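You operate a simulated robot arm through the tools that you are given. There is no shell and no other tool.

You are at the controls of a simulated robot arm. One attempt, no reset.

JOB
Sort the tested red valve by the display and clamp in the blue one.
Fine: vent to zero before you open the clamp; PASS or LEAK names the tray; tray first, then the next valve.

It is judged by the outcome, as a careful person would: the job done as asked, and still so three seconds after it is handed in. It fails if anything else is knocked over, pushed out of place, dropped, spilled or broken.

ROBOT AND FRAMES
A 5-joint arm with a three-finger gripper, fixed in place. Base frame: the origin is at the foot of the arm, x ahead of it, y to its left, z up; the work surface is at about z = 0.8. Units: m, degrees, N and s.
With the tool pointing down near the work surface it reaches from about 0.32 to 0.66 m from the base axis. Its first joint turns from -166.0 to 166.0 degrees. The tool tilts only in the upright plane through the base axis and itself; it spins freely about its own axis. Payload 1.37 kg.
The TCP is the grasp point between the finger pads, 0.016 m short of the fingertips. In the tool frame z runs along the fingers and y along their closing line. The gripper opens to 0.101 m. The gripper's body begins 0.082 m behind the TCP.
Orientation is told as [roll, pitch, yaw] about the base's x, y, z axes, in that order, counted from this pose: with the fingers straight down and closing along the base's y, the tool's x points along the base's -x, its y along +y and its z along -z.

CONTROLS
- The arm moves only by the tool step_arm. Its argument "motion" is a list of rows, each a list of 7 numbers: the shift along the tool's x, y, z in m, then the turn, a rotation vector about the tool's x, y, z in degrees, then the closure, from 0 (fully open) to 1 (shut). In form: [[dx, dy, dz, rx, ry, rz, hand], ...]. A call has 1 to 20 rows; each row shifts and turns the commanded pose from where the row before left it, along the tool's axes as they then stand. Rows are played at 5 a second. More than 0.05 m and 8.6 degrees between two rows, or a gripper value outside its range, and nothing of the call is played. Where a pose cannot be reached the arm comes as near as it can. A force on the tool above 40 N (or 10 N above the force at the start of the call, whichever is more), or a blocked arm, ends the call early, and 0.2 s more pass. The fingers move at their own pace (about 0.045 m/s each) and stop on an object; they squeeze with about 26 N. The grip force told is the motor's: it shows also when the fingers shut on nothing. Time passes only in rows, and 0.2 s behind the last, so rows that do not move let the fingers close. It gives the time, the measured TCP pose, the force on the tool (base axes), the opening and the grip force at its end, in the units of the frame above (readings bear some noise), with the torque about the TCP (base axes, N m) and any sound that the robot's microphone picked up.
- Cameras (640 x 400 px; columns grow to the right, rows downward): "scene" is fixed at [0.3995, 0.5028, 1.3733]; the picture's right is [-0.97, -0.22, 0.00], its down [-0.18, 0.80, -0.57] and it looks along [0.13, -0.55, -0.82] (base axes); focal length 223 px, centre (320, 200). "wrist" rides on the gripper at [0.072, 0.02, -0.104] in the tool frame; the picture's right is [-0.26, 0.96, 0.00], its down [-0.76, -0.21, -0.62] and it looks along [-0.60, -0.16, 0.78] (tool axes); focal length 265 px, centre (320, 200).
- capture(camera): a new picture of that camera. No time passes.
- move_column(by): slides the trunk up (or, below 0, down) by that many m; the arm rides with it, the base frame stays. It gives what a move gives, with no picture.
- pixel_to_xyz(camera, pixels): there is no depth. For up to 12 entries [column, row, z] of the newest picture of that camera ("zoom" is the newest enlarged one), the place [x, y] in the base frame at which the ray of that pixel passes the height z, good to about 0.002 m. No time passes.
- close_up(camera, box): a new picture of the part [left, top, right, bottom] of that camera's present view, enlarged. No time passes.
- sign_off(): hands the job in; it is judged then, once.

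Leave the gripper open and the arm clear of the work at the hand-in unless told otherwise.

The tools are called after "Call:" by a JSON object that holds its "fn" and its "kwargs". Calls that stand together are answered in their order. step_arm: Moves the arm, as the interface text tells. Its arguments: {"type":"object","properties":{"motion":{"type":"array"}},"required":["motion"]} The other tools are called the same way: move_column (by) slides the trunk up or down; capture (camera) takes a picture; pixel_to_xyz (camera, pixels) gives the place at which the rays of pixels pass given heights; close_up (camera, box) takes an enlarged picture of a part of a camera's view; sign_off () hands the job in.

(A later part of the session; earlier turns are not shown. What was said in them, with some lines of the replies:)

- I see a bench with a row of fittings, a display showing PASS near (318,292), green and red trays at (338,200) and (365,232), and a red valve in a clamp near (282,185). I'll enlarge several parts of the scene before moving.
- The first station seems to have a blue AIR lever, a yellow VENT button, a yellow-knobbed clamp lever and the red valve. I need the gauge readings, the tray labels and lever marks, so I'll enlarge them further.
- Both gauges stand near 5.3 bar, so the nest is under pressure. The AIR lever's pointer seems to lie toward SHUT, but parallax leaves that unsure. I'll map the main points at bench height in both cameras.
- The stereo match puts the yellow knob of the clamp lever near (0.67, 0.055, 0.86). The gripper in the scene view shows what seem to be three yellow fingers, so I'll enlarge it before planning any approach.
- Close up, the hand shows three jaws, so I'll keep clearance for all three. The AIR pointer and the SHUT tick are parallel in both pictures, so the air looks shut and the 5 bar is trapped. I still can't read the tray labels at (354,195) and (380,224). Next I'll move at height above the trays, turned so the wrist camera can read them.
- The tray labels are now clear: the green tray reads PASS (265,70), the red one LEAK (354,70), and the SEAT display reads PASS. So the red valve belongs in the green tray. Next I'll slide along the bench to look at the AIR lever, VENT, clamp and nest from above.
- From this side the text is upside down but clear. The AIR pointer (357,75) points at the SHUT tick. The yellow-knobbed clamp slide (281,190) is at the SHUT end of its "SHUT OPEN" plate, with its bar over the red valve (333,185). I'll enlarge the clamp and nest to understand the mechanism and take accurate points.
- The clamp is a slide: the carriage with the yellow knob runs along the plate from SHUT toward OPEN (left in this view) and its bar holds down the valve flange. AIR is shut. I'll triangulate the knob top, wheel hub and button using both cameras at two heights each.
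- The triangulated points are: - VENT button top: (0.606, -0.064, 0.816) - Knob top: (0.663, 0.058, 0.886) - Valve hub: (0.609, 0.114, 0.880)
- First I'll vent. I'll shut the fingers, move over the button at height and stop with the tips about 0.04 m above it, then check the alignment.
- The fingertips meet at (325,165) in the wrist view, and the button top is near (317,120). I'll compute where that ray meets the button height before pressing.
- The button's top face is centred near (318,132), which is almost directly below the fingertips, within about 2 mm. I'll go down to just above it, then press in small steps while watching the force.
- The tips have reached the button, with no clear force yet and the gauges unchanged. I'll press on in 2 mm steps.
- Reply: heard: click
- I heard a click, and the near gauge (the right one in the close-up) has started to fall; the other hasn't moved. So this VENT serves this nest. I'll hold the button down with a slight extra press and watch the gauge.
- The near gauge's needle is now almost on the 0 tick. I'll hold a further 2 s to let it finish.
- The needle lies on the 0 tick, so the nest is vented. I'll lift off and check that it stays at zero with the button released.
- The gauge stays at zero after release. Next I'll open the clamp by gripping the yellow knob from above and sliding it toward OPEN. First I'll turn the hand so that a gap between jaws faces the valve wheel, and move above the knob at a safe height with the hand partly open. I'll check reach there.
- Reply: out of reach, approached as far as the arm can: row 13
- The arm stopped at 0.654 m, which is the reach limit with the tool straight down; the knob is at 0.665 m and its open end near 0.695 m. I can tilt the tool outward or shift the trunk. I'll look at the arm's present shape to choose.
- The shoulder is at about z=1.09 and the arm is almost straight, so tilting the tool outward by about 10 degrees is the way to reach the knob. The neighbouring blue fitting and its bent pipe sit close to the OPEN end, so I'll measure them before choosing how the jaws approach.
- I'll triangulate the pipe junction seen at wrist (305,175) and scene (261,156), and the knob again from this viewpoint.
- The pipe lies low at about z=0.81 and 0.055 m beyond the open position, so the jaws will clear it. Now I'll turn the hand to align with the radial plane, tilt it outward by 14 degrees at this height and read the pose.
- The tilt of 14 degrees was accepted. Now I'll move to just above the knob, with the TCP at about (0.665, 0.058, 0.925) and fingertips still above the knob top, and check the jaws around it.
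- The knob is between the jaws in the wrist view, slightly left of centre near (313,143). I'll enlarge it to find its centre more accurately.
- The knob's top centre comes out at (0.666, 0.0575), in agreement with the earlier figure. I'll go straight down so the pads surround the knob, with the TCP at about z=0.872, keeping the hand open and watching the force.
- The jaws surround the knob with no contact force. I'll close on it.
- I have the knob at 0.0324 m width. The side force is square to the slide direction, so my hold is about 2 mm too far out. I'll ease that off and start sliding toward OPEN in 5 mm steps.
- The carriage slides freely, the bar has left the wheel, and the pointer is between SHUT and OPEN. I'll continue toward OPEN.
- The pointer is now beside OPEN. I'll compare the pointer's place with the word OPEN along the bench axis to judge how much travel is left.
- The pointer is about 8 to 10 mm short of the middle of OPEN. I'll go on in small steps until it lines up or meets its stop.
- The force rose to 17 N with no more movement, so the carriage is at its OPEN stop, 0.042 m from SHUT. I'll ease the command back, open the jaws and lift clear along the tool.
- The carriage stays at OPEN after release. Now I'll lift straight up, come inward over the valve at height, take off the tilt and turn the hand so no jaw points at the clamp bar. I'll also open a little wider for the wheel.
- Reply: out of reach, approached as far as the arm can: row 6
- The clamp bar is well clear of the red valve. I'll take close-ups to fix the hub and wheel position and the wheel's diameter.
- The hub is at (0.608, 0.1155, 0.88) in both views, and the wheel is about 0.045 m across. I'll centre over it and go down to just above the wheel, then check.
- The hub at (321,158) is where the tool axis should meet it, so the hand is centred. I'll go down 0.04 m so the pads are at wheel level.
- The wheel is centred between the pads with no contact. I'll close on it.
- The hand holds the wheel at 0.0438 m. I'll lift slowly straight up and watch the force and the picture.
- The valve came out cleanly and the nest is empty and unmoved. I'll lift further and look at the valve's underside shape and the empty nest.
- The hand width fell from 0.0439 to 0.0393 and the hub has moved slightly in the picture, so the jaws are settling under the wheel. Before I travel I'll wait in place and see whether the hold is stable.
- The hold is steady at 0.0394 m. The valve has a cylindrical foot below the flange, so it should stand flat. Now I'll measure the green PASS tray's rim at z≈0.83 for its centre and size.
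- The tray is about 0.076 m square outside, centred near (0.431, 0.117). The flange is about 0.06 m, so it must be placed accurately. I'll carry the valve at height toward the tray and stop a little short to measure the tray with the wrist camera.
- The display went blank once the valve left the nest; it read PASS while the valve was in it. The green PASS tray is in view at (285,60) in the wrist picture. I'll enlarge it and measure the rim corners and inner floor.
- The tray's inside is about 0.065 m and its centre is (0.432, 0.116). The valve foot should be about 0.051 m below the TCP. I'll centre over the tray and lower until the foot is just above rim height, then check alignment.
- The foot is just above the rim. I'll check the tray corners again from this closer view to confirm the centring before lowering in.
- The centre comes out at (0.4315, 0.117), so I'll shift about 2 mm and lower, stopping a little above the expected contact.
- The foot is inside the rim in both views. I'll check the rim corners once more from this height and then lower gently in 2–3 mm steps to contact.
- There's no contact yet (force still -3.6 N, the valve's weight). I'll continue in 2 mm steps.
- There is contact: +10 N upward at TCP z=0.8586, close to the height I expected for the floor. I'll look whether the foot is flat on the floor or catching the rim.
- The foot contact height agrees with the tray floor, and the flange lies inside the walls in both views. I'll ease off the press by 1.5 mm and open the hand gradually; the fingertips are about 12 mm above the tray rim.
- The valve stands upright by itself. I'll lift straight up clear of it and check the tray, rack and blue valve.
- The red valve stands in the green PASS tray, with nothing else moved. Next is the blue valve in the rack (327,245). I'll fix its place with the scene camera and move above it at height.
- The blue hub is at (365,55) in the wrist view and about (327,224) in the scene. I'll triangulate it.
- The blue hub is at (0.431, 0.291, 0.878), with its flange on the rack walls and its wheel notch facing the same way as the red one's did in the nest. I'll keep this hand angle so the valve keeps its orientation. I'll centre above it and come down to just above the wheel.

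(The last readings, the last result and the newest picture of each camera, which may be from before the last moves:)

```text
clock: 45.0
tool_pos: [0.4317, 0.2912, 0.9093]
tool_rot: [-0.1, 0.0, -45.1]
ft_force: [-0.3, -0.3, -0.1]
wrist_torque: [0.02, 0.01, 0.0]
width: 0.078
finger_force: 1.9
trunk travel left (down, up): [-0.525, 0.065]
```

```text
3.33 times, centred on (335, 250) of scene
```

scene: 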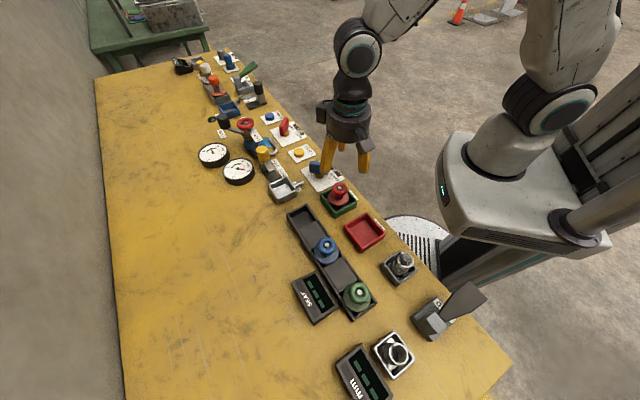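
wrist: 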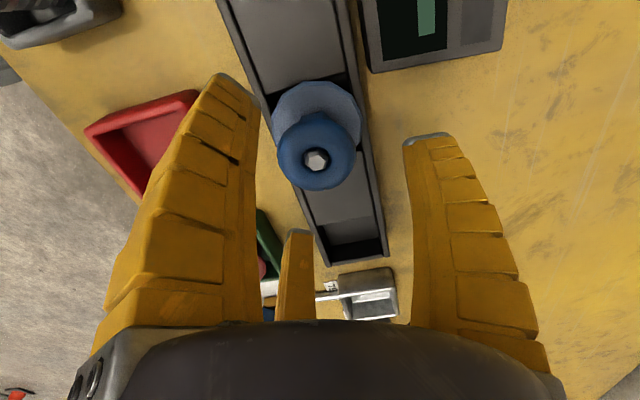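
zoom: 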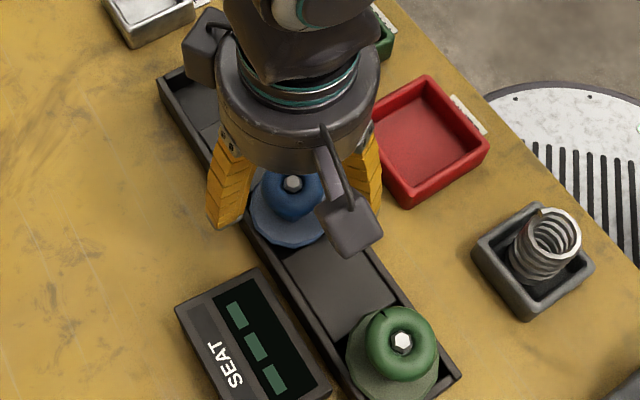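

The hub at (316,159) is about 2 mm to the left of the axis, so I'll correct that and go down to the hold height, TCP z≈0.857.

Call:
{"fn": "step_arm", "kwargs": {"motion": [[0, -0.0022, 0, 0, 0, 0, 0.25], [0, 0, 0.018, 0, 0, 0, 0.25], [0, 0, 0.018, 0, 0, 0, 0.25], [0, 0, 0.016, 0, 0, 0, 0.25], [0, 0, 0, 0, 0, 0, 0.25]]}}

Call:
{"fn": "capture", "kwargs": {"camera": "wrist"}}

Call:
{"fn": "close_up", "kwargs": {"camera": "scene", "box": [290, 200, 370, 290]}}

```text
clock: 46.2
tool_pos: [0.4303, 0.2899, 0.8562]
tool_rot: [0.0, 0.0, -45.0]
ft_force: [0.1, 0.0, 0.6]
wrist_torque: [0.0, -0.03, 0.0]
width: 0.0781
finger_force: 1.9
trunk travel left (down, up): [-0.525, 0.065]
```

```text
taken
```

wrist: 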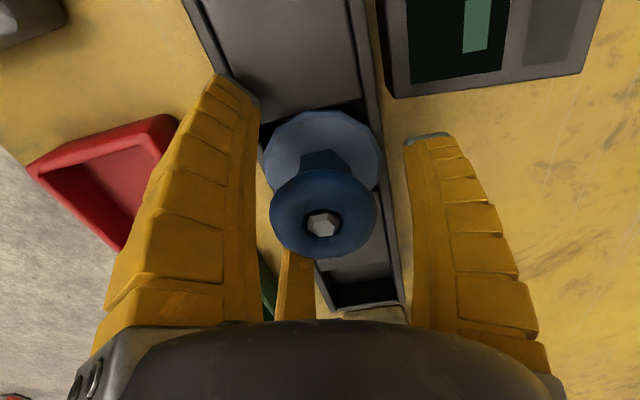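

```text
4.44 times, centred on (330, 245) of scene
```

zoom: 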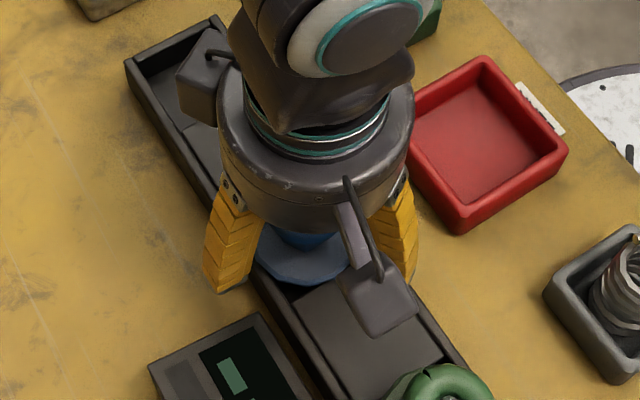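

The wheel is centred. I'm about 3 mm lower than the hold that proved stable on the red one, so I'll raise by 3 mm and close.

Call:
{"fn": "step_arm", "kwargs": {"motion": [[0, 0, -0.003, 0, 0, 0, 0.25], [0, 0, 0, 0, 0, 0, 0.45], [0, 0, 0, 0, 0, 0, 0.65], [0, 0, 0, 0, 0, 0, 1], [0, 0, 0, 0, 0, 0, 1], [0, 0, 0, 0, 0, 0, 1], [0, 0, 0, 0, 0, 0, 1]]}}

Call:
{"fn": "capture", "kwargs": {"camera": "wrist"}}

```text
clock: 47.8
tool_pos: [0.4303, 0.2888, 0.8588]
tool_rot: [0.0, 0.0, -45.1]
ft_force: [0.7, 0.3, -3.9]
wrist_torque: [-0.01, 0.02, -0.02]
width: 0.0367
finger_force: 26.0
trunk travel left (down, up): [-0.525, 0.065]
```

```text
taken
```

wrist: 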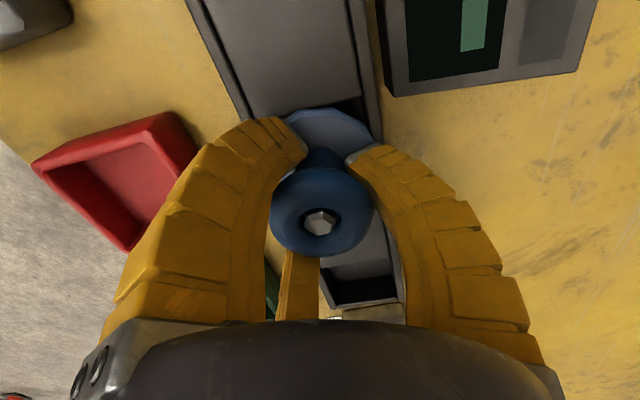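

The hand has it at 0.0367 m and is already carrying its weight. I'll lift slowly straight out of the rack.

Call:
{"fn": "step_arm", "kwargs": {"motion": [[0, 0, -0.006, 0, 0, 0, 1], [0, 0, -0.008, 0, 0, 0, 1], [0, 0, -0.012, 0, 0, 0, 1], [0, 0, -0.015, 0, 0, 0, 1], [0, 0, 0, 0, 0, 0, 1]]}}

Call:
{"fn": "close_up", "kwargs": {"camera": "scene", "box": [290, 190, 380, 310]}}

Call:
{"fn": "close_up", "kwargs": {"camera": "wrist", "box": [240, 90, 400, 270]}}

```text
clock: 49.0
tool_pos: [0.4293, 0.2888, 0.9012]
tool_rot: [-0.1, 0.1, -45.0]
ft_force: [-0.3, 1.1, -3.9]
wrist_torque: [-0.02, 0.01, 0.02]
width: 0.0365
finger_force: 25.6
trunk travel left (down, up): [-0.525, 0.065]
```

```text
3.33 times, centred on (335, 250) of scene
```

zoom: 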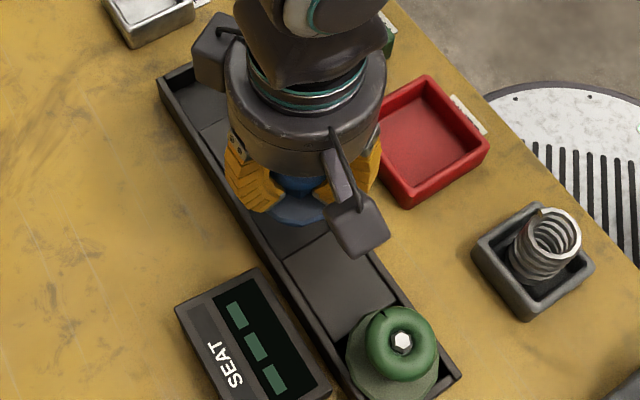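

```text
2.22 times, centred on (320, 180) of wrist
```

zoom: 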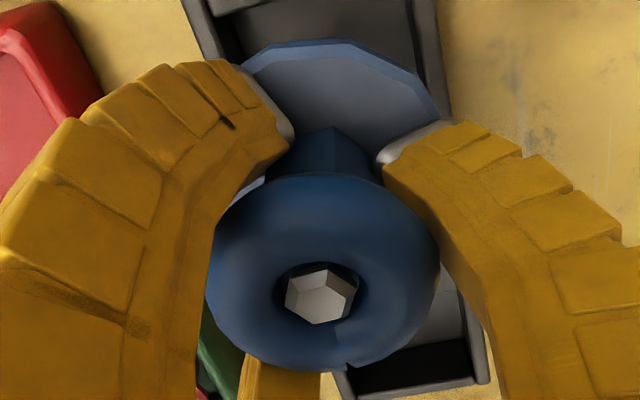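

The blue valve is out, held steadily. I'll raise it further and carry it along the rack line to above the nest, at TCP (0.607, 0.114), the pose in which I held the seated red valve.

Call:
{"fn": "step_arm", "kwargs": {"motion": [[0, 0, -0.03, 0, 0, 0, 1], [0, 0, -0.03, 0, 0, 0, 1], [0, 0, -0.027, 0, 0, 0, 1], [-0.0311, 0.0003, 0, 0, 0, 0, 1], [-0.0311, 0.0003, 0, 0, 0, 0, 1], [-0.0311, 0.0003, 0, 0, 0, 0, 1], [-0.0311, 0.0003, 0, 0, 0, 0, 1], [-0.0311, 0.0003, 0, 0, 0, 0, 1], [-0.0311, 0.0003, 0, 0, 0, 0, 1], [-0.0311, 0.0003, 0, 0, 0, 0, 1], [-0.0311, 0.0003, 0, 0, 0, 0, 1], [0, 0, 0, 0, 0, 0, 1]]}}

Call:
{"fn": "capture", "kwargs": {"camera": "wrist"}}

Call:
{"fn": "capture", "kwargs": {"camera": "scene"}}

Call:
{"fn": "close_up", "kwargs": {"camera": "scene", "box": [240, 90, 330, 210]}}

```text
clock: 51.6
tool_pos: [0.6053, 0.1142, 0.9879]
tool_rot: [0.0, 0.1, -45.0]
ft_force: [-0.8, 0.0, -3.1]
wrist_torque: [-0.02, 0.02, 0.01]
width: 0.0363
finger_force: 26.4
trunk travel left (down, up): [-0.525, 0.065]
```

```text
taken
```

wrist: 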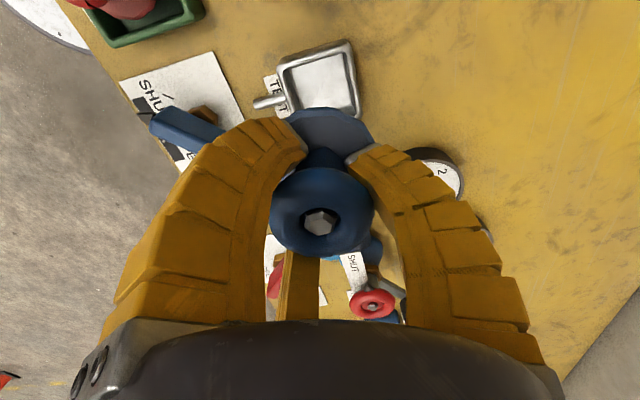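

```text
taken
```

scene: 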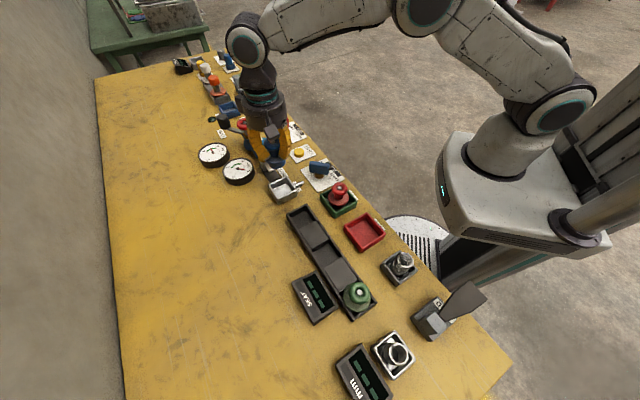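

```text
3.33 times, centred on (285, 150) of scene
```

zoom: 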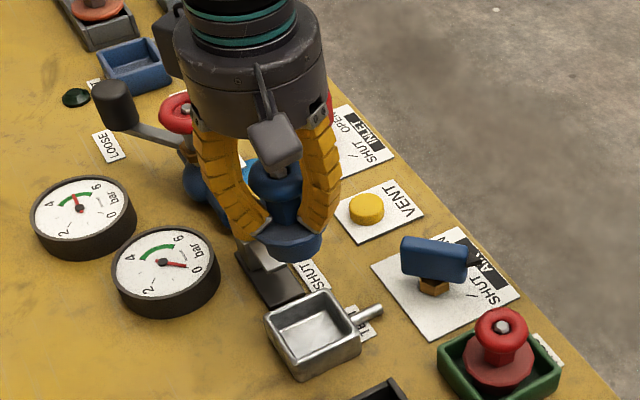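

I'm within half a millimetre of the commanded pose where I held the seated red valve, so the alignment should be right. I'll lower until the foot is just above the nest rim and look again.

Call:
{"fn": "step_arm", "kwargs": {"motion": [[0, 0, 0.03, 0, 0, 0, 1], [0, 0, 0.03, 0, 0, 0, 1], [0, 0, 0.03, 0, 0, 0, 1], [0, 0, 0.01, 0, 0, 0, 1], [0, 0, 0, 0, 0, 0, 1]]}}

Call:
{"fn": "close_up", "kwargs": {"camera": "wrist", "box": [220, 50, 420, 230]}}

Call:
{"fn": "close_up", "kwargs": {"camera": "scene", "box": [250, 130, 320, 210]}}

```text
clock: 52.8
tool_pos: [0.6061, 0.1154, 0.8861]
tool_rot: [0.0, -0.1, -45.0]
ft_force: [-0.5, 0.1, -4.7]
wrist_torque: [-0.02, 0.03, 0.0]
width: 0.0363
finger_force: 25.7
trunk travel left (down, up): [-0.525, 0.065]
```

```text
2.22 times, centred on (320, 140) of wrist
```

zoom: 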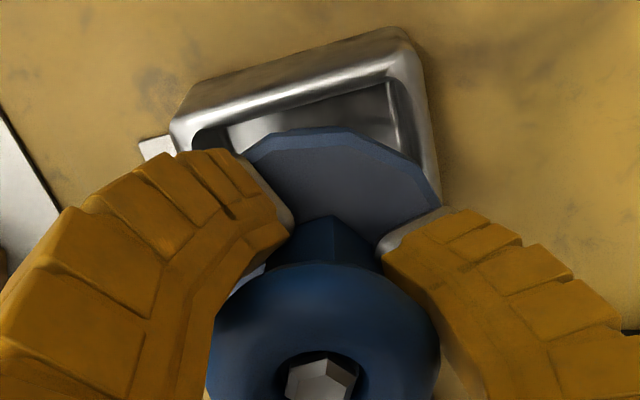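

```text
5.00 times, centred on (285, 170) of scene
```

zoom: 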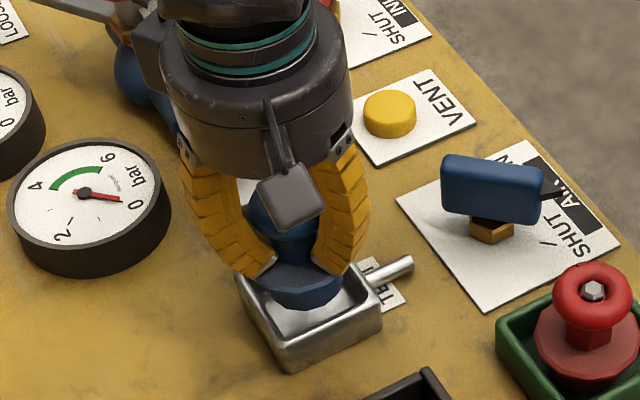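

The foot looks centred over the opening. I'll lower in decreasing steps and watch the force.

Call:
{"fn": "step_arm", "kwargs": {"motion": [[0, 0, 0.008, 0, 0, 0, 1], [0, 0, 0.007, 0, 0, 0, 1], [0, 0, 0.005, 0, 0, 0, 1], [0, 0, 0, 0, 0, 0, 1]]}}

Call:
{"fn": "close_up", "kwargs": {"camera": "wrist", "box": [220, 50, 420, 230]}}

Call:
{"fn": "close_up", "kwargs": {"camera": "scene", "box": [250, 130, 320, 210]}}

```text
clock: 53.8
tool_pos: [0.606, 0.115, 0.8652]
tool_rot: [0.0, 0.0, -45.0]
ft_force: [-0.7, -0.3, -4.0]
wrist_torque: [0.02, -0.02, 0.0]
width: 0.0363
finger_force: 26.0
trunk travel left (down, up): [-0.525, 0.065]
```

```text
2.22 times, centred on (320, 140) of wrist
```

zoom: 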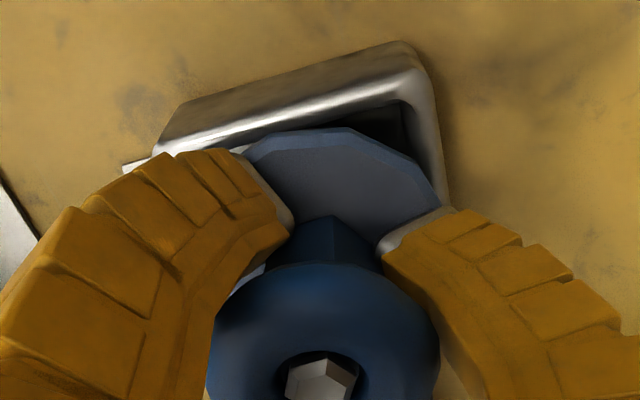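

```text
5.00 times, centred on (285, 170) of scene
```

zoom: 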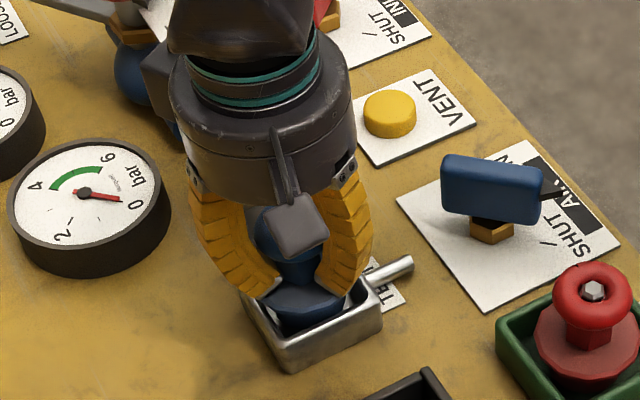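

The foot has entered the nest with no contact. I'll continue in 2 mm steps.

Call:
{"fn": "step_arm", "kwargs": {"motion": [[0, 0, 0.002, 0, 0, 0, 1], [0, 0, 0.002, 0, 0, 0, 1], [0, 0, 0.002, 0, 0, 0, 1]]}}

```text
clock: 54.6
tool_pos: [0.608, 0.1167, 0.8622]
tool_rot: [0.0, 0.0, -45.0]
ft_force: [-0.7, -0.3, -3.8]
wrist_torque: [0.01, 0.01, 0.0]
width: 0.0364
finger_force: 26.1
trunk travel left (down, up): [-0.525, 0.065]
```

There's still no contact. I'll take two more 2 mm steps.

Call:
{"fn": "step_arm", "kwargs": {"motion": [[0, 0, 0.002, 0, 0, 0, 1], [0, 0, 0.002, 0, 0, 0, 1]]}}

```text
clock: 55.2
tool_pos: [0.607, 0.1155, 0.8571]
tool_rot: [0.0, -0.1, -45.0]
ft_force: [0.4, 0.0, -3.8]
wrist_torque: [-0.03, -0.01, -0.01]
width: 0.0364
finger_force: 25.8
trunk travel left (down, up): [-0.525, 0.065]
```

Still hanging free at TCP z=0.857; I expected contact near 0.855. I'll continue with 1.5 mm steps.

Call:
{"fn": "step_arm", "kwargs": {"motion": [[0, 0, 0.0015, 0, 0, 0, 1], [0, 0, 0.0015, 0, 0, 0, 1]]}}

Call:
{"fn": "close_up", "kwargs": {"camera": "wrist", "box": [220, 50, 420, 230]}}

Call:
{"fn": "close_up", "kwargs": {"camera": "scene", "box": [250, 130, 320, 210]}}

```text
clock: 55.8
tool_pos: [0.6058, 0.1153, 0.8566]
tool_rot: [0.1, -0.1, -45.1]
ft_force: [-1.3, 0.0, 4.2]
wrist_torque: [-0.12, 0.02, -0.05]
width: 0.0362
finger_force: 25.6
trunk travel left (down, up): [-0.525, 0.065]
```

```text
2.22 times, centred on (320, 140) of wrist
```

zoom: 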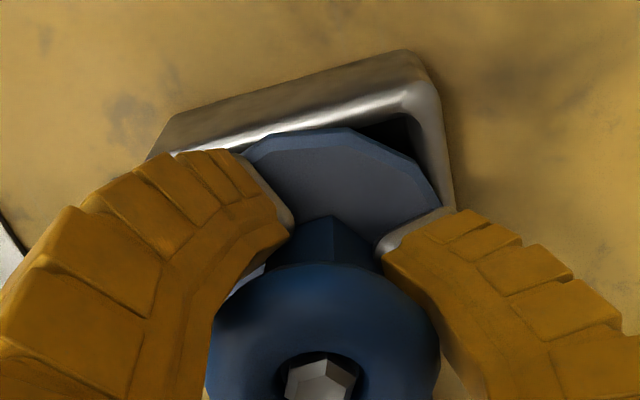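

```text
5.00 times, centred on (285, 170) of scene
```

zoom: 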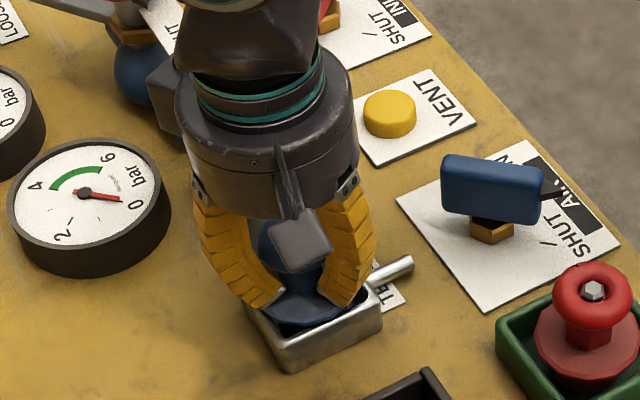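

There is contact at +4.2 N at TCP z≈0.856, which matches the seated height. The flange lies inside the box with even gaps. I'll open the hand gradually and check that the valve stays seated.

Call:
{"fn": "step_arm", "kwargs": {"motion": [[0, 0, 0, 0, 0, 0, 0.6], [0, 0, 0, 0, 0, 0, 0.5], [0, 0, 0, 0, 0, 0, 0.4], [0, 0, 0, 0, 0, 0, 0.3], [0, 0, 0, 0, 0, 0, 0.3], [0, 0, 0, 0, 0, 0, 0.3]]}}

Call:
{"fn": "capture", "kwargs": {"camera": "wrist"}}

Call:
{"fn": "close_up", "kwargs": {"camera": "scene", "box": [250, 130, 320, 210]}}

```text
clock: 57.2
tool_pos: [0.6073, 0.1149, 0.8553]
tool_rot: [0.0, 0.1, -44.9]
ft_force: [0.6, 0.7, -0.5]
wrist_torque: [0.02, 0.04, 0.0]
width: 0.0734
finger_force: 2.1
trunk travel left (down, up): [-0.525, 0.065]
```

```text
taken
```

wrist: 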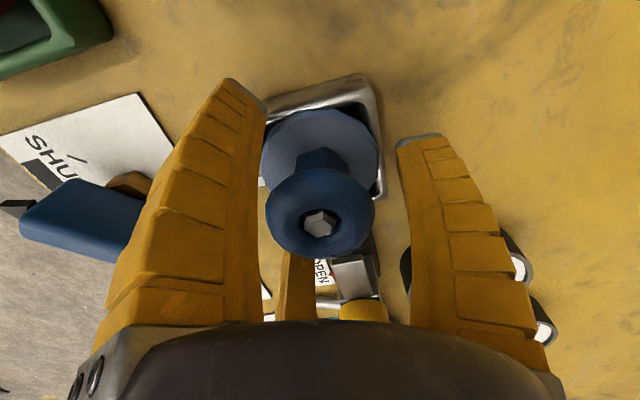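

```text
5.00 times, centred on (285, 170) of scene
```

zoom: 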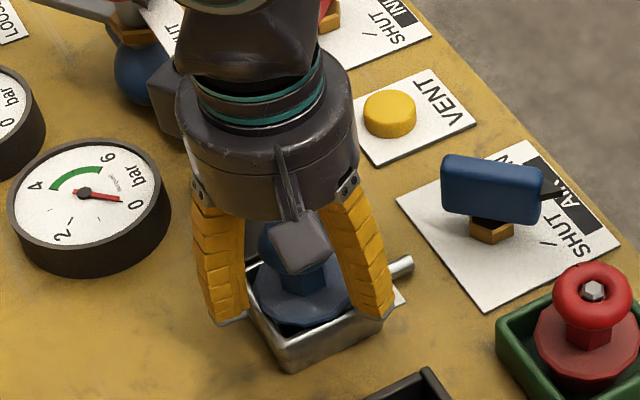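

The valve stands in the nest. I'll lift straight up clear of it and inspect the seating from both cameras.

Call:
{"fn": "step_arm", "kwargs": {"motion": [[0, 0, -0.012, 0, 0, 0, 0.3], [0, 0, -0.02, 0, 0, 0, 0.25], [0, 0, -0.03, 0, 0, 0, 0.25], [0, 0, -0.035, 0, 0, 0, 0.25], [0, 0, -0.033, 0, 0, 0, 0.25], [0, 0, 0, 0, 0, 0, 0.25]]}}

Call:
{"fn": "close_up", "kwargs": {"camera": "wrist", "box": [250, 20, 390, 160]}}

Call:
{"fn": "close_up", "kwargs": {"camera": "scene", "box": [255, 160, 305, 210]}}

Call:
{"fn": "capture", "kwargs": {"camera": "wrist"}}

```text
clock: 58.6
tool_pos: [0.6067, 0.1161, 0.9845]
tool_rot: [0.0, 0.0, -45.0]
ft_force: [-0.1, 0.6, 0.0]
wrist_torque: [0.02, 0.01, 0.01]
width: 0.0783
finger_force: 1.8
trunk travel left (down, up): [-0.525, 0.065]
```

```text
2.86 times, centred on (320, 90) of wrist
```

zoom: 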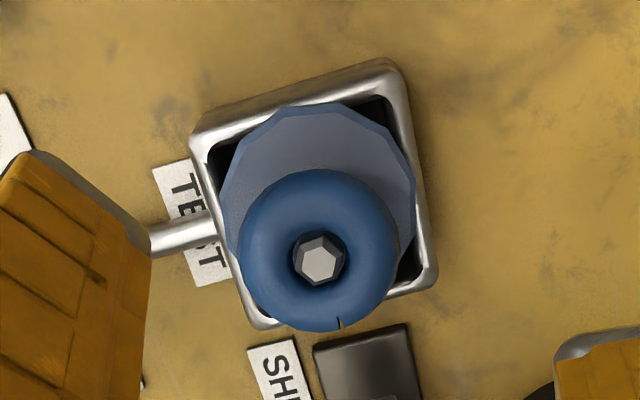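

```text
8.00 times, centred on (280, 185) of scene
```

zoom: 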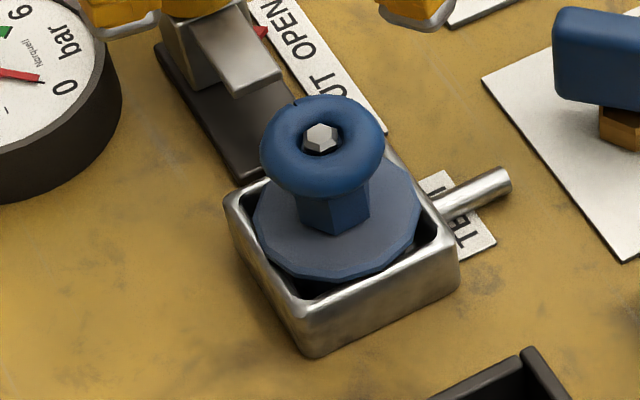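

```text
taken
```

wrist: 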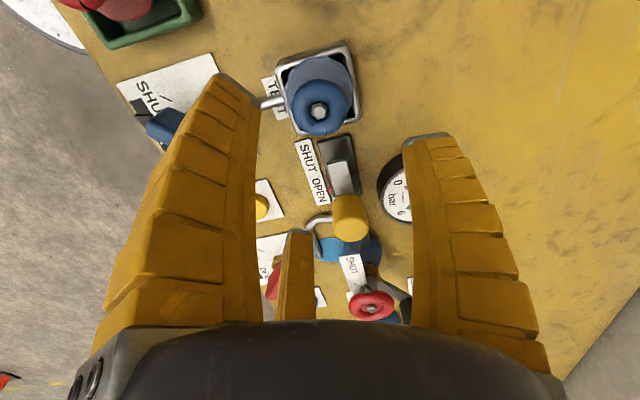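

The blue valve stands upright in the nest. I'll triangulate its hub to compare its seat with where the red one sat (0.608, 0.1155, 0.88).

Call:
{"fn": "pixel_to_xyz", "kwargs": {"camera": "wrist", "pixels": [[319.65, 110.6, 0.86], [319.65, 110.6, 0.87], [319.65, 110.6, 0.88], [319.65, 110.6, 0.86], [319.65, 110.6, 0.88], [285.5, 69, 0.83], [342.7, 43.5, 0.83], [361, 120, 0.83], [297.3, 134.8, 0.83]]}}

Call:
{"fn": "pixel_to_xyz", "kwargs": {"camera": "scene", "pixels": [[279.9, 177.1, 0.86], [279.9, 177.1, 0.87], [279.9, 177.1, 0.88], [279.9, 177.1, 0.86], [279.9, 177.1, 0.88]]}}

```text
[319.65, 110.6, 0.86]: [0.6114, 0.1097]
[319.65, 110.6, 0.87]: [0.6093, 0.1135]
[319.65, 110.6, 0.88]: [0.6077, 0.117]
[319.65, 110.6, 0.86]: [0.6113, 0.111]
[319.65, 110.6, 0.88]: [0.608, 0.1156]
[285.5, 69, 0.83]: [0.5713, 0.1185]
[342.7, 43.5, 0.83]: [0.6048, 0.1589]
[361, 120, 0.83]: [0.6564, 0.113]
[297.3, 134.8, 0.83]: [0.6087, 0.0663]
```

```text
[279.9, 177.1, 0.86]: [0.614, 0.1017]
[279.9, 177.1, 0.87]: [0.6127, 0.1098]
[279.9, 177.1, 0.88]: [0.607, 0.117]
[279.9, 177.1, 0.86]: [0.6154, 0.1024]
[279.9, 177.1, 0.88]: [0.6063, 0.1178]
```

The blue hub is at (0.608, 0.116, 0.878), the same place the red one sat within measurement error, so it is seated. Now I'll close the clamp. I'll turn and tilt the hand as before and move above the knob at its OPEN position (0.6956, 0.025).

Call:
{"fn": "step_arm", "kwargs": {"motion": [[0, 0, 0, 0, 0, -7.15, 0.3], [0, 0, 0, 0, 0, -7.15, 0.4], [0, 0, 0, 0, 0, -7.15, 0.4], [0, 0, 0, 0, 0, -7.15, 0.4], [0, 0, 0, 0, 0, -7.15, 0.4], [0, 0, 0, 0, 0, -7.15, 0.4], [0, 0, 0, 0, 0, -7.1, 0.4], [-0.014, -0.0314, 0, 0, 0, 0, 0.4], [-0.014, -0.0314, 0, 0, 0, 0, 0.4], [0, 0, 0, 0, -7, 0, 0.4], [0, 0, 0, 0, -7, 0, 0.4], [-0.0126, -0.0117, 0.022, 0, 0, 0, 0.4], [-0.0126, -0.0117, 0.022, 0, 0, 0, 0.4], [-0.0126, -0.0117, 0.022, 0, 0, 0, 0.4], [0, 0, 0, 0, 0, 0, 0.4]]}}

Call:
{"fn": "capture", "kwargs": {"camera": "wrist"}}

Call:
{"fn": "close_up", "kwargs": {"camera": "scene", "box": [235, 90, 315, 210]}}

```text
clock: 61.8
tool_pos: [0.6964, 0.0246, 0.9303]
tool_rot: [-0.6, -14.0, 5.0]
ft_force: [0.0, 0.3, -0.1]
wrist_torque: [0.01, -0.01, -0.01]
width: 0.064
finger_force: 1.8
trunk travel left (down, up): [-0.525, 0.065]
```

```text
taken
```

wrist: 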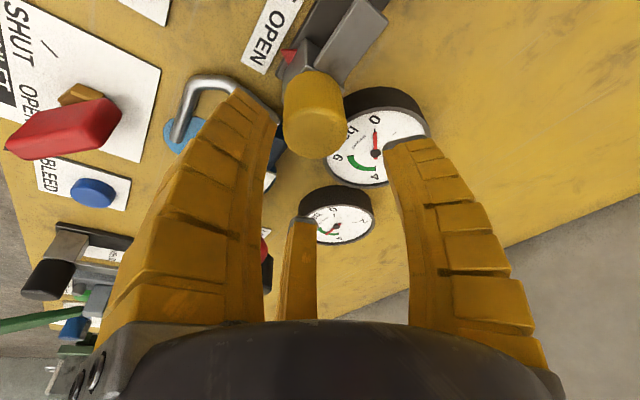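

```text
3.33 times, centred on (275, 150) of scene
```

zoom: 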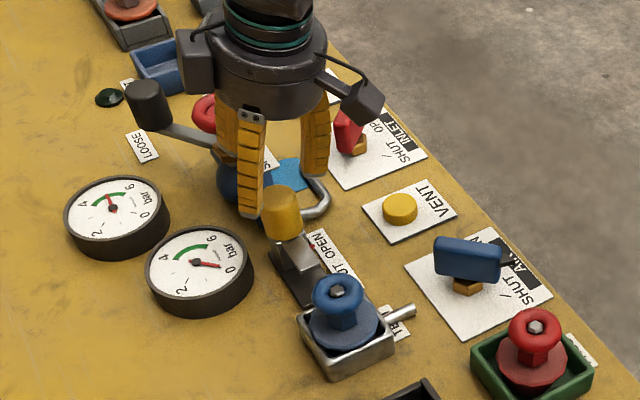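

The jaws are above the knob, clear of the neighbouring fitting. I'll go straight down around the knob to z≈0.873.

Call:
{"fn": "step_arm", "kwargs": {"motion": [[0.00365, 0.0002, 0.01385, 0, 0, 0, 0.4], [0.00365, 0.0002, 0.01385, 0, 0, 0, 0.4], [0.00365, 0.0002, 0.01385, 0, 0, 0, 0.4], [0.00365, 0.0002, 0.01385, 0, 0, 0, 0.4], [0, 0, 0, 0, 0, 0, 0.4]]}}

Call:
{"fn": "capture", "kwargs": {"camera": "wrist"}}

```text
clock: 63.0
tool_pos: [0.6952, 0.025, 0.8736]
tool_rot: [-0.6, -14.0, 4.9]
ft_force: [-0.4, 0.5, -1.1]
wrist_torque: [0.02, 0.02, 0.03]
width: 0.064
finger_force: 2.6
trunk travel left (down, up): [-0.525, 0.065]
```

```text
taken
```

wrist: 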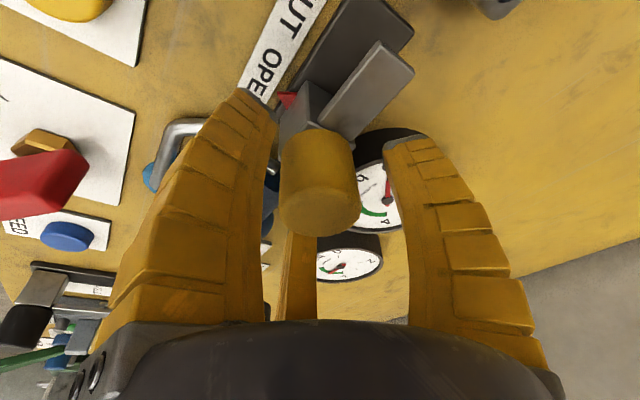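

The knob sits between the jaws as at release, with no contact. I'll close on it.

Call:
{"fn": "step_arm", "kwargs": {"motion": [[0, 0, 0, 0, 0, 0, 0.6], [0, 0, 0, 0, 0, 0, 0.8], [0, 0, 0, 0, 0, 0, 1], [0, 0, 0, 0, 0, 0, 1], [0, 0, 0, 0, 0, 0, 1]]}}

```text
clock: 64.2
tool_pos: [0.6946, 0.0244, 0.8745]
tool_rot: [-0.6, -13.9, 4.9]
ft_force: [-1.4, -3.0, 2.1]
wrist_torque: [0.1, 0.69, -0.09]
width: 0.0358
finger_force: 28.1
trunk travel left (down, up): [-0.525, 0.065]
```

I have the knob at 0.0358 m with little side force. I'll slide it toward SHUT in 5 mm steps, checking that the bar passes over the flange and under the wheel.

Call:
{"fn": "step_arm", "kwargs": {"motion": [[0.0031, 0.0038, -0.0008, 0, 0, 0, 1], [0.0031, 0.0038, -0.0008, 0, 0, 0, 1], [0.0031, 0.0038, -0.0008, 0, 0, 0, 1], [0.0031, 0.0038, -0.0008, 0, 0, 0, 1]]}}

Call:
{"fn": "capture", "kwargs": {"camera": "wrist"}}

Call:
{"fn": "close_up", "kwargs": {"camera": "scene", "box": [245, 120, 315, 210]}}

```text
clock: 65.2
tool_pos: [0.6802, 0.0398, 0.8747]
tool_rot: [-0.3, -14.1, 4.9]
ft_force: [-3.0, -2.0, 7.3]
wrist_torque: [-0.02, 0.4, -0.11]
width: 0.0355
finger_force: 27.8
trunk travel left (down, up): [-0.525, 0.065]
```

```text
taken
```

wrist: 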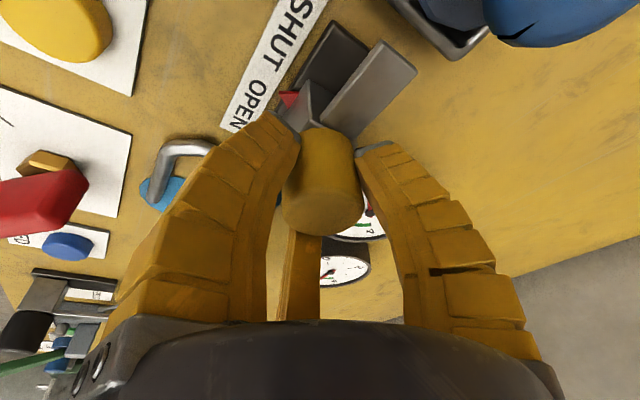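

```text
4.44 times, centred on (280, 165) of scene
```

zoom: 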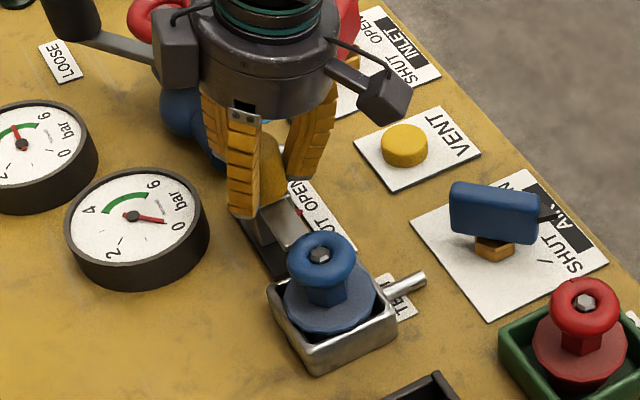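

The carriage is halfway and the bar end is coming to the flange. I'll continue in smaller groups.

Call:
{"fn": "step_arm", "kwargs": {"motion": [[0.0031, 0.0038, -0.0008, 0, 0, 0, 1], [0.0031, 0.0038, -0.0008, 0, 0, 0, 1], [0.0025, 0.003, -0.0006, 0, 0, 0, 1]]}}

Call:
{"fn": "capture", "kwargs": {"camera": "wrist"}}

Call:
{"fn": "close_up", "kwargs": {"camera": "scene", "box": [245, 120, 315, 210]}}

```text
clock: 66.0
tool_pos: [0.6699, 0.0491, 0.8734]
tool_rot: [-0.1, -14.2, 5.0]
ft_force: [-4.7, -2.1, 8.8]
wrist_torque: [-0.19, 0.39, -0.01]
width: 0.0354
finger_force: 27.2
trunk travel left (down, up): [-0.525, 0.065]
```

```text
taken
```

wrist: 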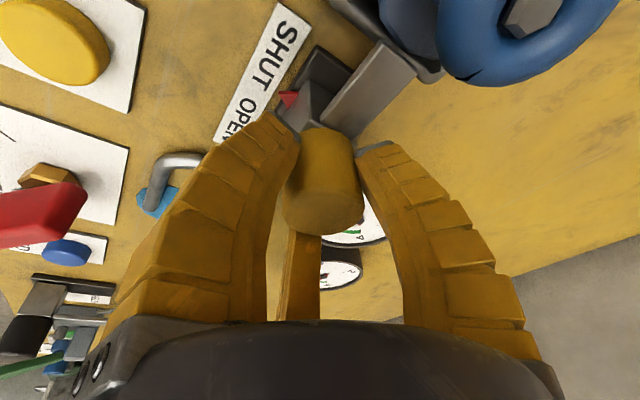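

```text
4.44 times, centred on (280, 165) of scene
```

zoom: 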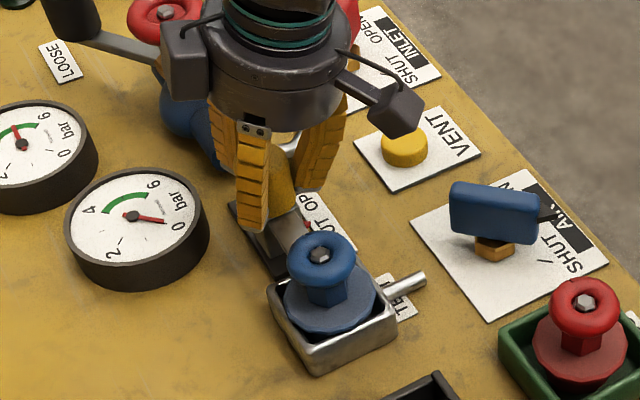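

About 7 mm remain and the valve has not moved. I'll continue until it meets its SHUT stop.

Call:
{"fn": "step_arm", "kwargs": {"motion": [[0.0022, 0.0027, -0.0006, 0, 0, 0, 1], [0.0022, 0.0027, -0.0006, 0, 0, 0, 1]]}}

Call:
{"fn": "close_up", "kwargs": {"camera": "scene", "box": [245, 120, 315, 210]}}

Call:
{"fn": "close_up", "kwargs": {"camera": "wrist", "box": [210, 0, 450, 150]}}

```text
clock: 66.6
tool_pos: [0.6637, 0.0555, 0.8752]
tool_rot: [0.0, -14.0, 4.9]
ft_force: [-3.7, -0.8, 8.6]
wrist_torque: [-0.09, 0.31, -0.12]
width: 0.0348
finger_force: 28.2
trunk travel left (down, up): [-0.525, 0.065]
```

```text
4.44 times, centred on (280, 165) of scene
```

zoom: 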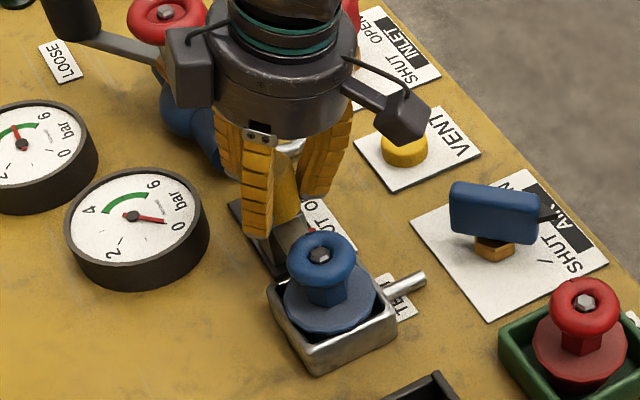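

```text
2.67 times, centred on (330, 75) of wrist
```

zoom: 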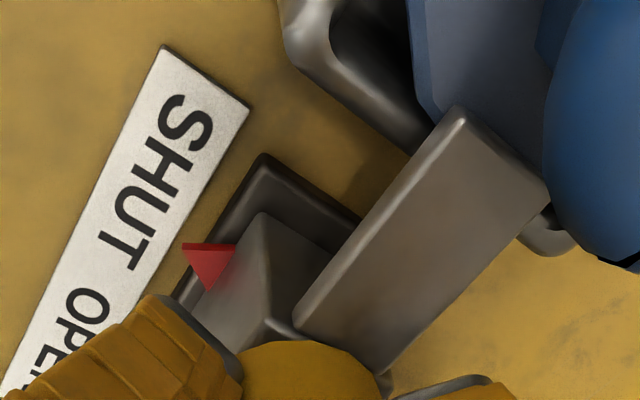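

The bar now overlaps the flange. I'll push a little further to find the stop.

Call:
{"fn": "step_arm", "kwargs": {"motion": [[0.0019, 0.0023, -0.0005, 0, 0, 0, 1], [0.0019, 0.0023, -0.0005, 0, 0, 0, 1]]}}

Call:
{"fn": "close_up", "kwargs": {"camera": "scene", "box": [245, 120, 315, 210]}}

Call:
{"fn": "close_up", "kwargs": {"camera": "wrist", "box": [210, 0, 450, 150]}}

```text
clock: 67.2
tool_pos: [0.6629, 0.0557, 0.8738]
tool_rot: [0.2, -14.3, 4.8]
ft_force: [5.8, -9.7, 10.5]
wrist_torque: [-0.29, 0.35, 0.1]
width: 0.0349
finger_force: 28.0
trunk travel left (down, up): [-0.525, 0.065]
```

```text
4.44 times, centred on (280, 165) of scene
```

zoom: 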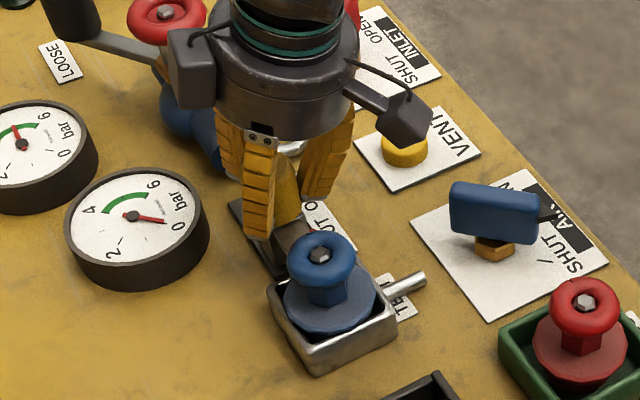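

```text
2.67 times, centred on (330, 75) of wrist
```

zoom: 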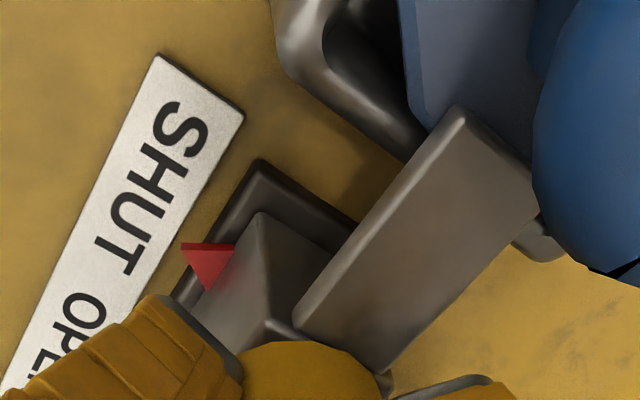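

The push now meets about 11 N with no movement, so the carriage is at its SHUT stop with the bar over the flange. I'll ease off the command, open the jaws and lift clear.

Call:
{"fn": "step_arm", "kwargs": {"motion": [[-0.0019, -0.0023, 0.0005, 0, 0, 0, 1], [0, 0, 0, 0, 0, 0, 0.8], [0, 0, 0, 0, 0, 0, 0.6], [0, 0, 0, 0, 0, 0, 0.4], [0, 0, 0, 0, 0, 0, 0.4]]}}

Call:
{"fn": "close_up", "kwargs": {"camera": "wrist", "box": [210, 0, 450, 220]}}

```text
clock: 68.4
tool_pos: [0.6637, 0.0562, 0.8731]
tool_rot: [0.1, -14.0, 5.0]
ft_force: [-1.1, 0.2, 0.0]
wrist_torque: [-0.02, 0.01, -0.01]
width: 0.0642
finger_force: 2.7
trunk travel left (down, up): [-0.525, 0.065]
```

```text
1.82 times, centred on (330, 110) of wrist
```

zoom: 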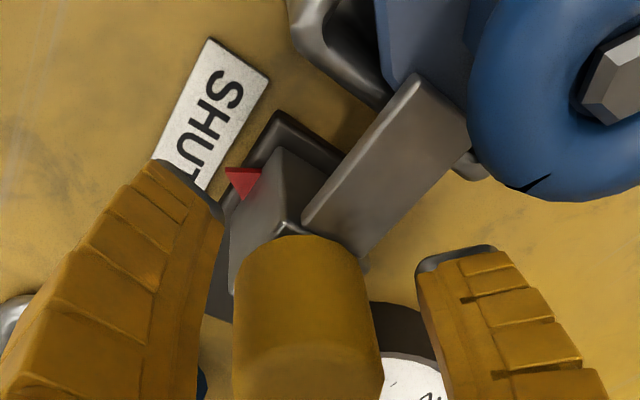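

The jaws are open and the carriage stayed at SHUT. I'll lift straight up, then back inward, untilt and turn to view the clamp and nest from the same angle as at the beginning.

Call:
{"fn": "step_arm", "kwargs": {"motion": [[-0.0089, 0, -0.0356, 0, 0, 0, 0.4], [-0.0089, 0, -0.0356, 0, 0, 0, 0.4], [-0.0089, 0, -0.0356, 0, 0, 0, 0.4], [0.0388, 0, -0.0097, 0, 0, 0, 0.2], [0.0388, 0, -0.0097, 0, 0, 0, 0], [0.0388, 0, -0.0097, 0, 0, 0, 0], [0, 0, 0, 0, 7, 0, 0], [0, 0, 0, 0, 7, 0, 0], [0, 0, -0.04, 0, 0, 0, 0], [0, 0, -0.04, 0, 0, 0, 0], [0, -0.04, -0.02, 0, 0, 0, 0], [0, -0.03, 0, 0, 0, 0, 0]]}}

Call:
{"fn": "step_arm", "kwargs": {"motion": [[0, 0, 0, 0, 0, -7.9, 0], [0, 0, 0, 0, 0, -7.9, 0], [0, 0, 0, 0, 0, -7.9, 0], [0, 0, 0, 0, 0, -7.9, 0], [0, 0, 0, 0, 0, -7.9, 0], [0, 0, 0, 0, 0, -7.9, 0], [0, 0, 0, 0, 0, -7.9, 0], [0, 0, 0, 0, 0, 0, 0]]}}

Call:
{"fn": "capture", "kwargs": {"camera": "wrist"}}

Call:
{"fn": "capture", "kwargs": {"camera": "scene"}}

Call:
{"fn": "close_up", "kwargs": {"camera": "scene", "box": [255, 145, 305, 205]}}

```text
clock: 71.0
tool_pos: [0.5509, -0.0245, 1.084]
tool_rot: [0.0, 0.0, 5.0]
ft_force: [-0.3, -0.5, -0.6]
wrist_torque: [0.01, 0.02, 0.0]
width: 0.1006
finger_force: 0.1
trunk travel left (down, up): [-0.525, 0.065]
```

```text
clock: 72.8
tool_pos: [0.5507, -0.024, 1.0834]
tool_rot: [0.0, -0.1, 60.5]
ft_force: [0.0, -0.1, 0.0]
wrist_torque: [0.02, 0.02, 0.03]
width: 0.1006
finger_force: 0.1
trunk travel left (down, up): [-0.525, 0.065]
```

```text
taken
```

wrist: 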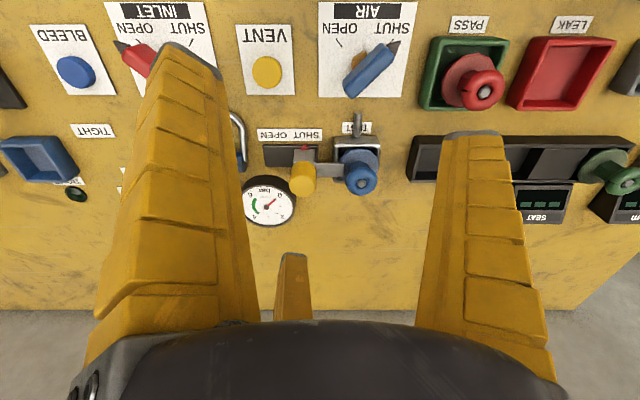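

```text
taken
```

scene: 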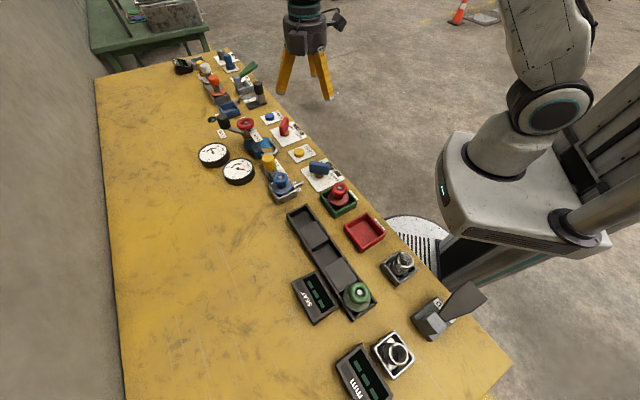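

```text
6.67 times, centred on (280, 175) of scene
```

zoom: 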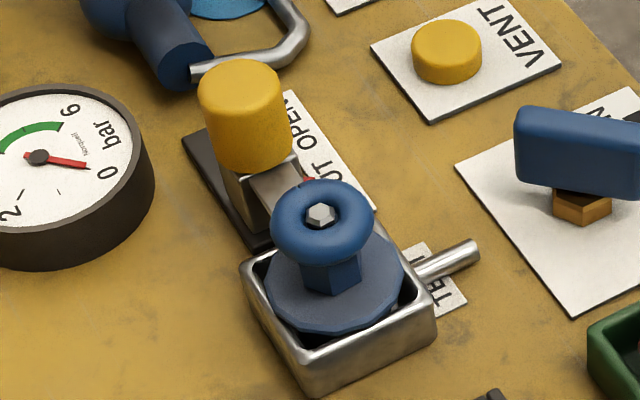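

In this close-up the knob is exactly where it was at the start (SHUT), with the blue valve in the nest and the gauge at zero. I'll do one last close check of the clamp bar on the flange and of the red valve in its tray.

Call:
{"fn": "close_up", "kwargs": {"camera": "wrist", "box": [235, 110, 395, 225]}}

Call:
{"fn": "close_up", "kwargs": {"camera": "scene", "box": [310, 165, 390, 250]}}

Call:
{"fn": "close_up", "kwargs": {"camera": "wrist", "box": [410, 0, 640, 130]}}

```text
3.48 times, centred on (315, 168) of wrist
```

zoom: 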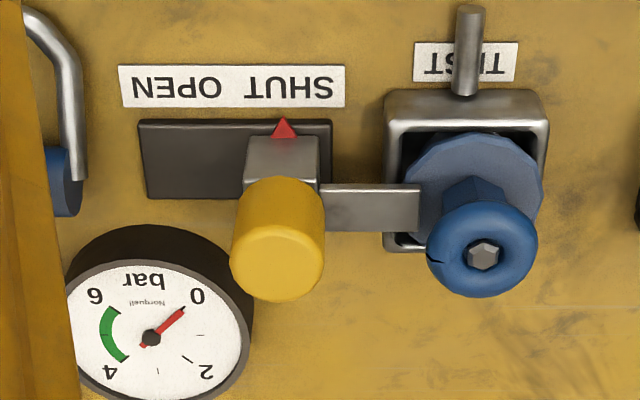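

```text
4.71 times, centred on (350, 208) of scene
```

zoom: 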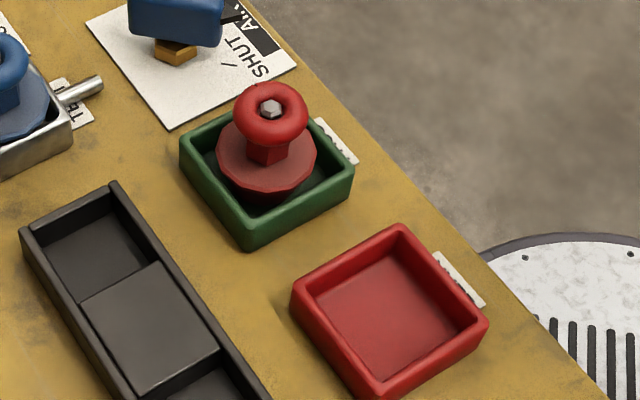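

```text
2.78 times, centred on (525, 65) of wrist
```

zoom: 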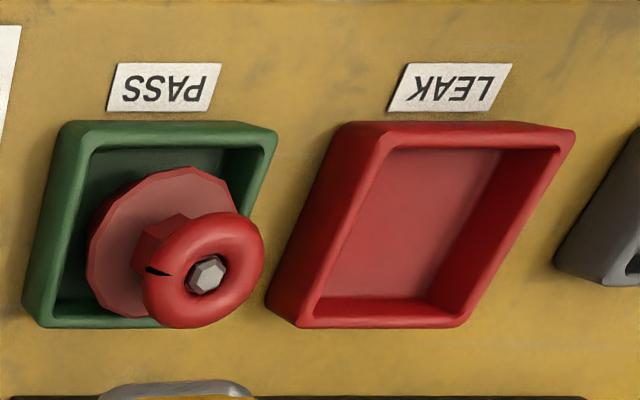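

Everything checks out:
- **Clamp:** the pointer is on SHUT and the bar lies over the blue valve's flange.
- **Pressure:** the gauge is at zero and AIR is shut.
- **Red valve:** it stands in the PASS tray.
- **Rest of the bench:** nothing else has moved, and the hand is open and well above the work.

I'm handing the job in.

Call:
{"fn": "sign_off", "kwargs": {}}

```text
The job is handed in.
```

The red valve is sorted and the blue valve is clamped in the nest. I've handed the job in; no verdict has come back yet.

- **Venting:** AIR was already shut. I held VENT until the nest gauge read zero, and it stayed at zero after I released the button. Only then did I open the clamp.
- **Red valve:** The SEAT display read PASS while the red valve was in the nest, so it went into the green tray labelled PASS. It is standing upright there.
- **Blue valve:** I took it from the rack after the red one was in its tray. It sits in the nest where the red one was, and the clamp is back at its SHUT stop with the bar over the flange. AIR is still shut.

In the last pictures nothing else on the bench had moved. The gripper is open and the arm is clear above the bench.
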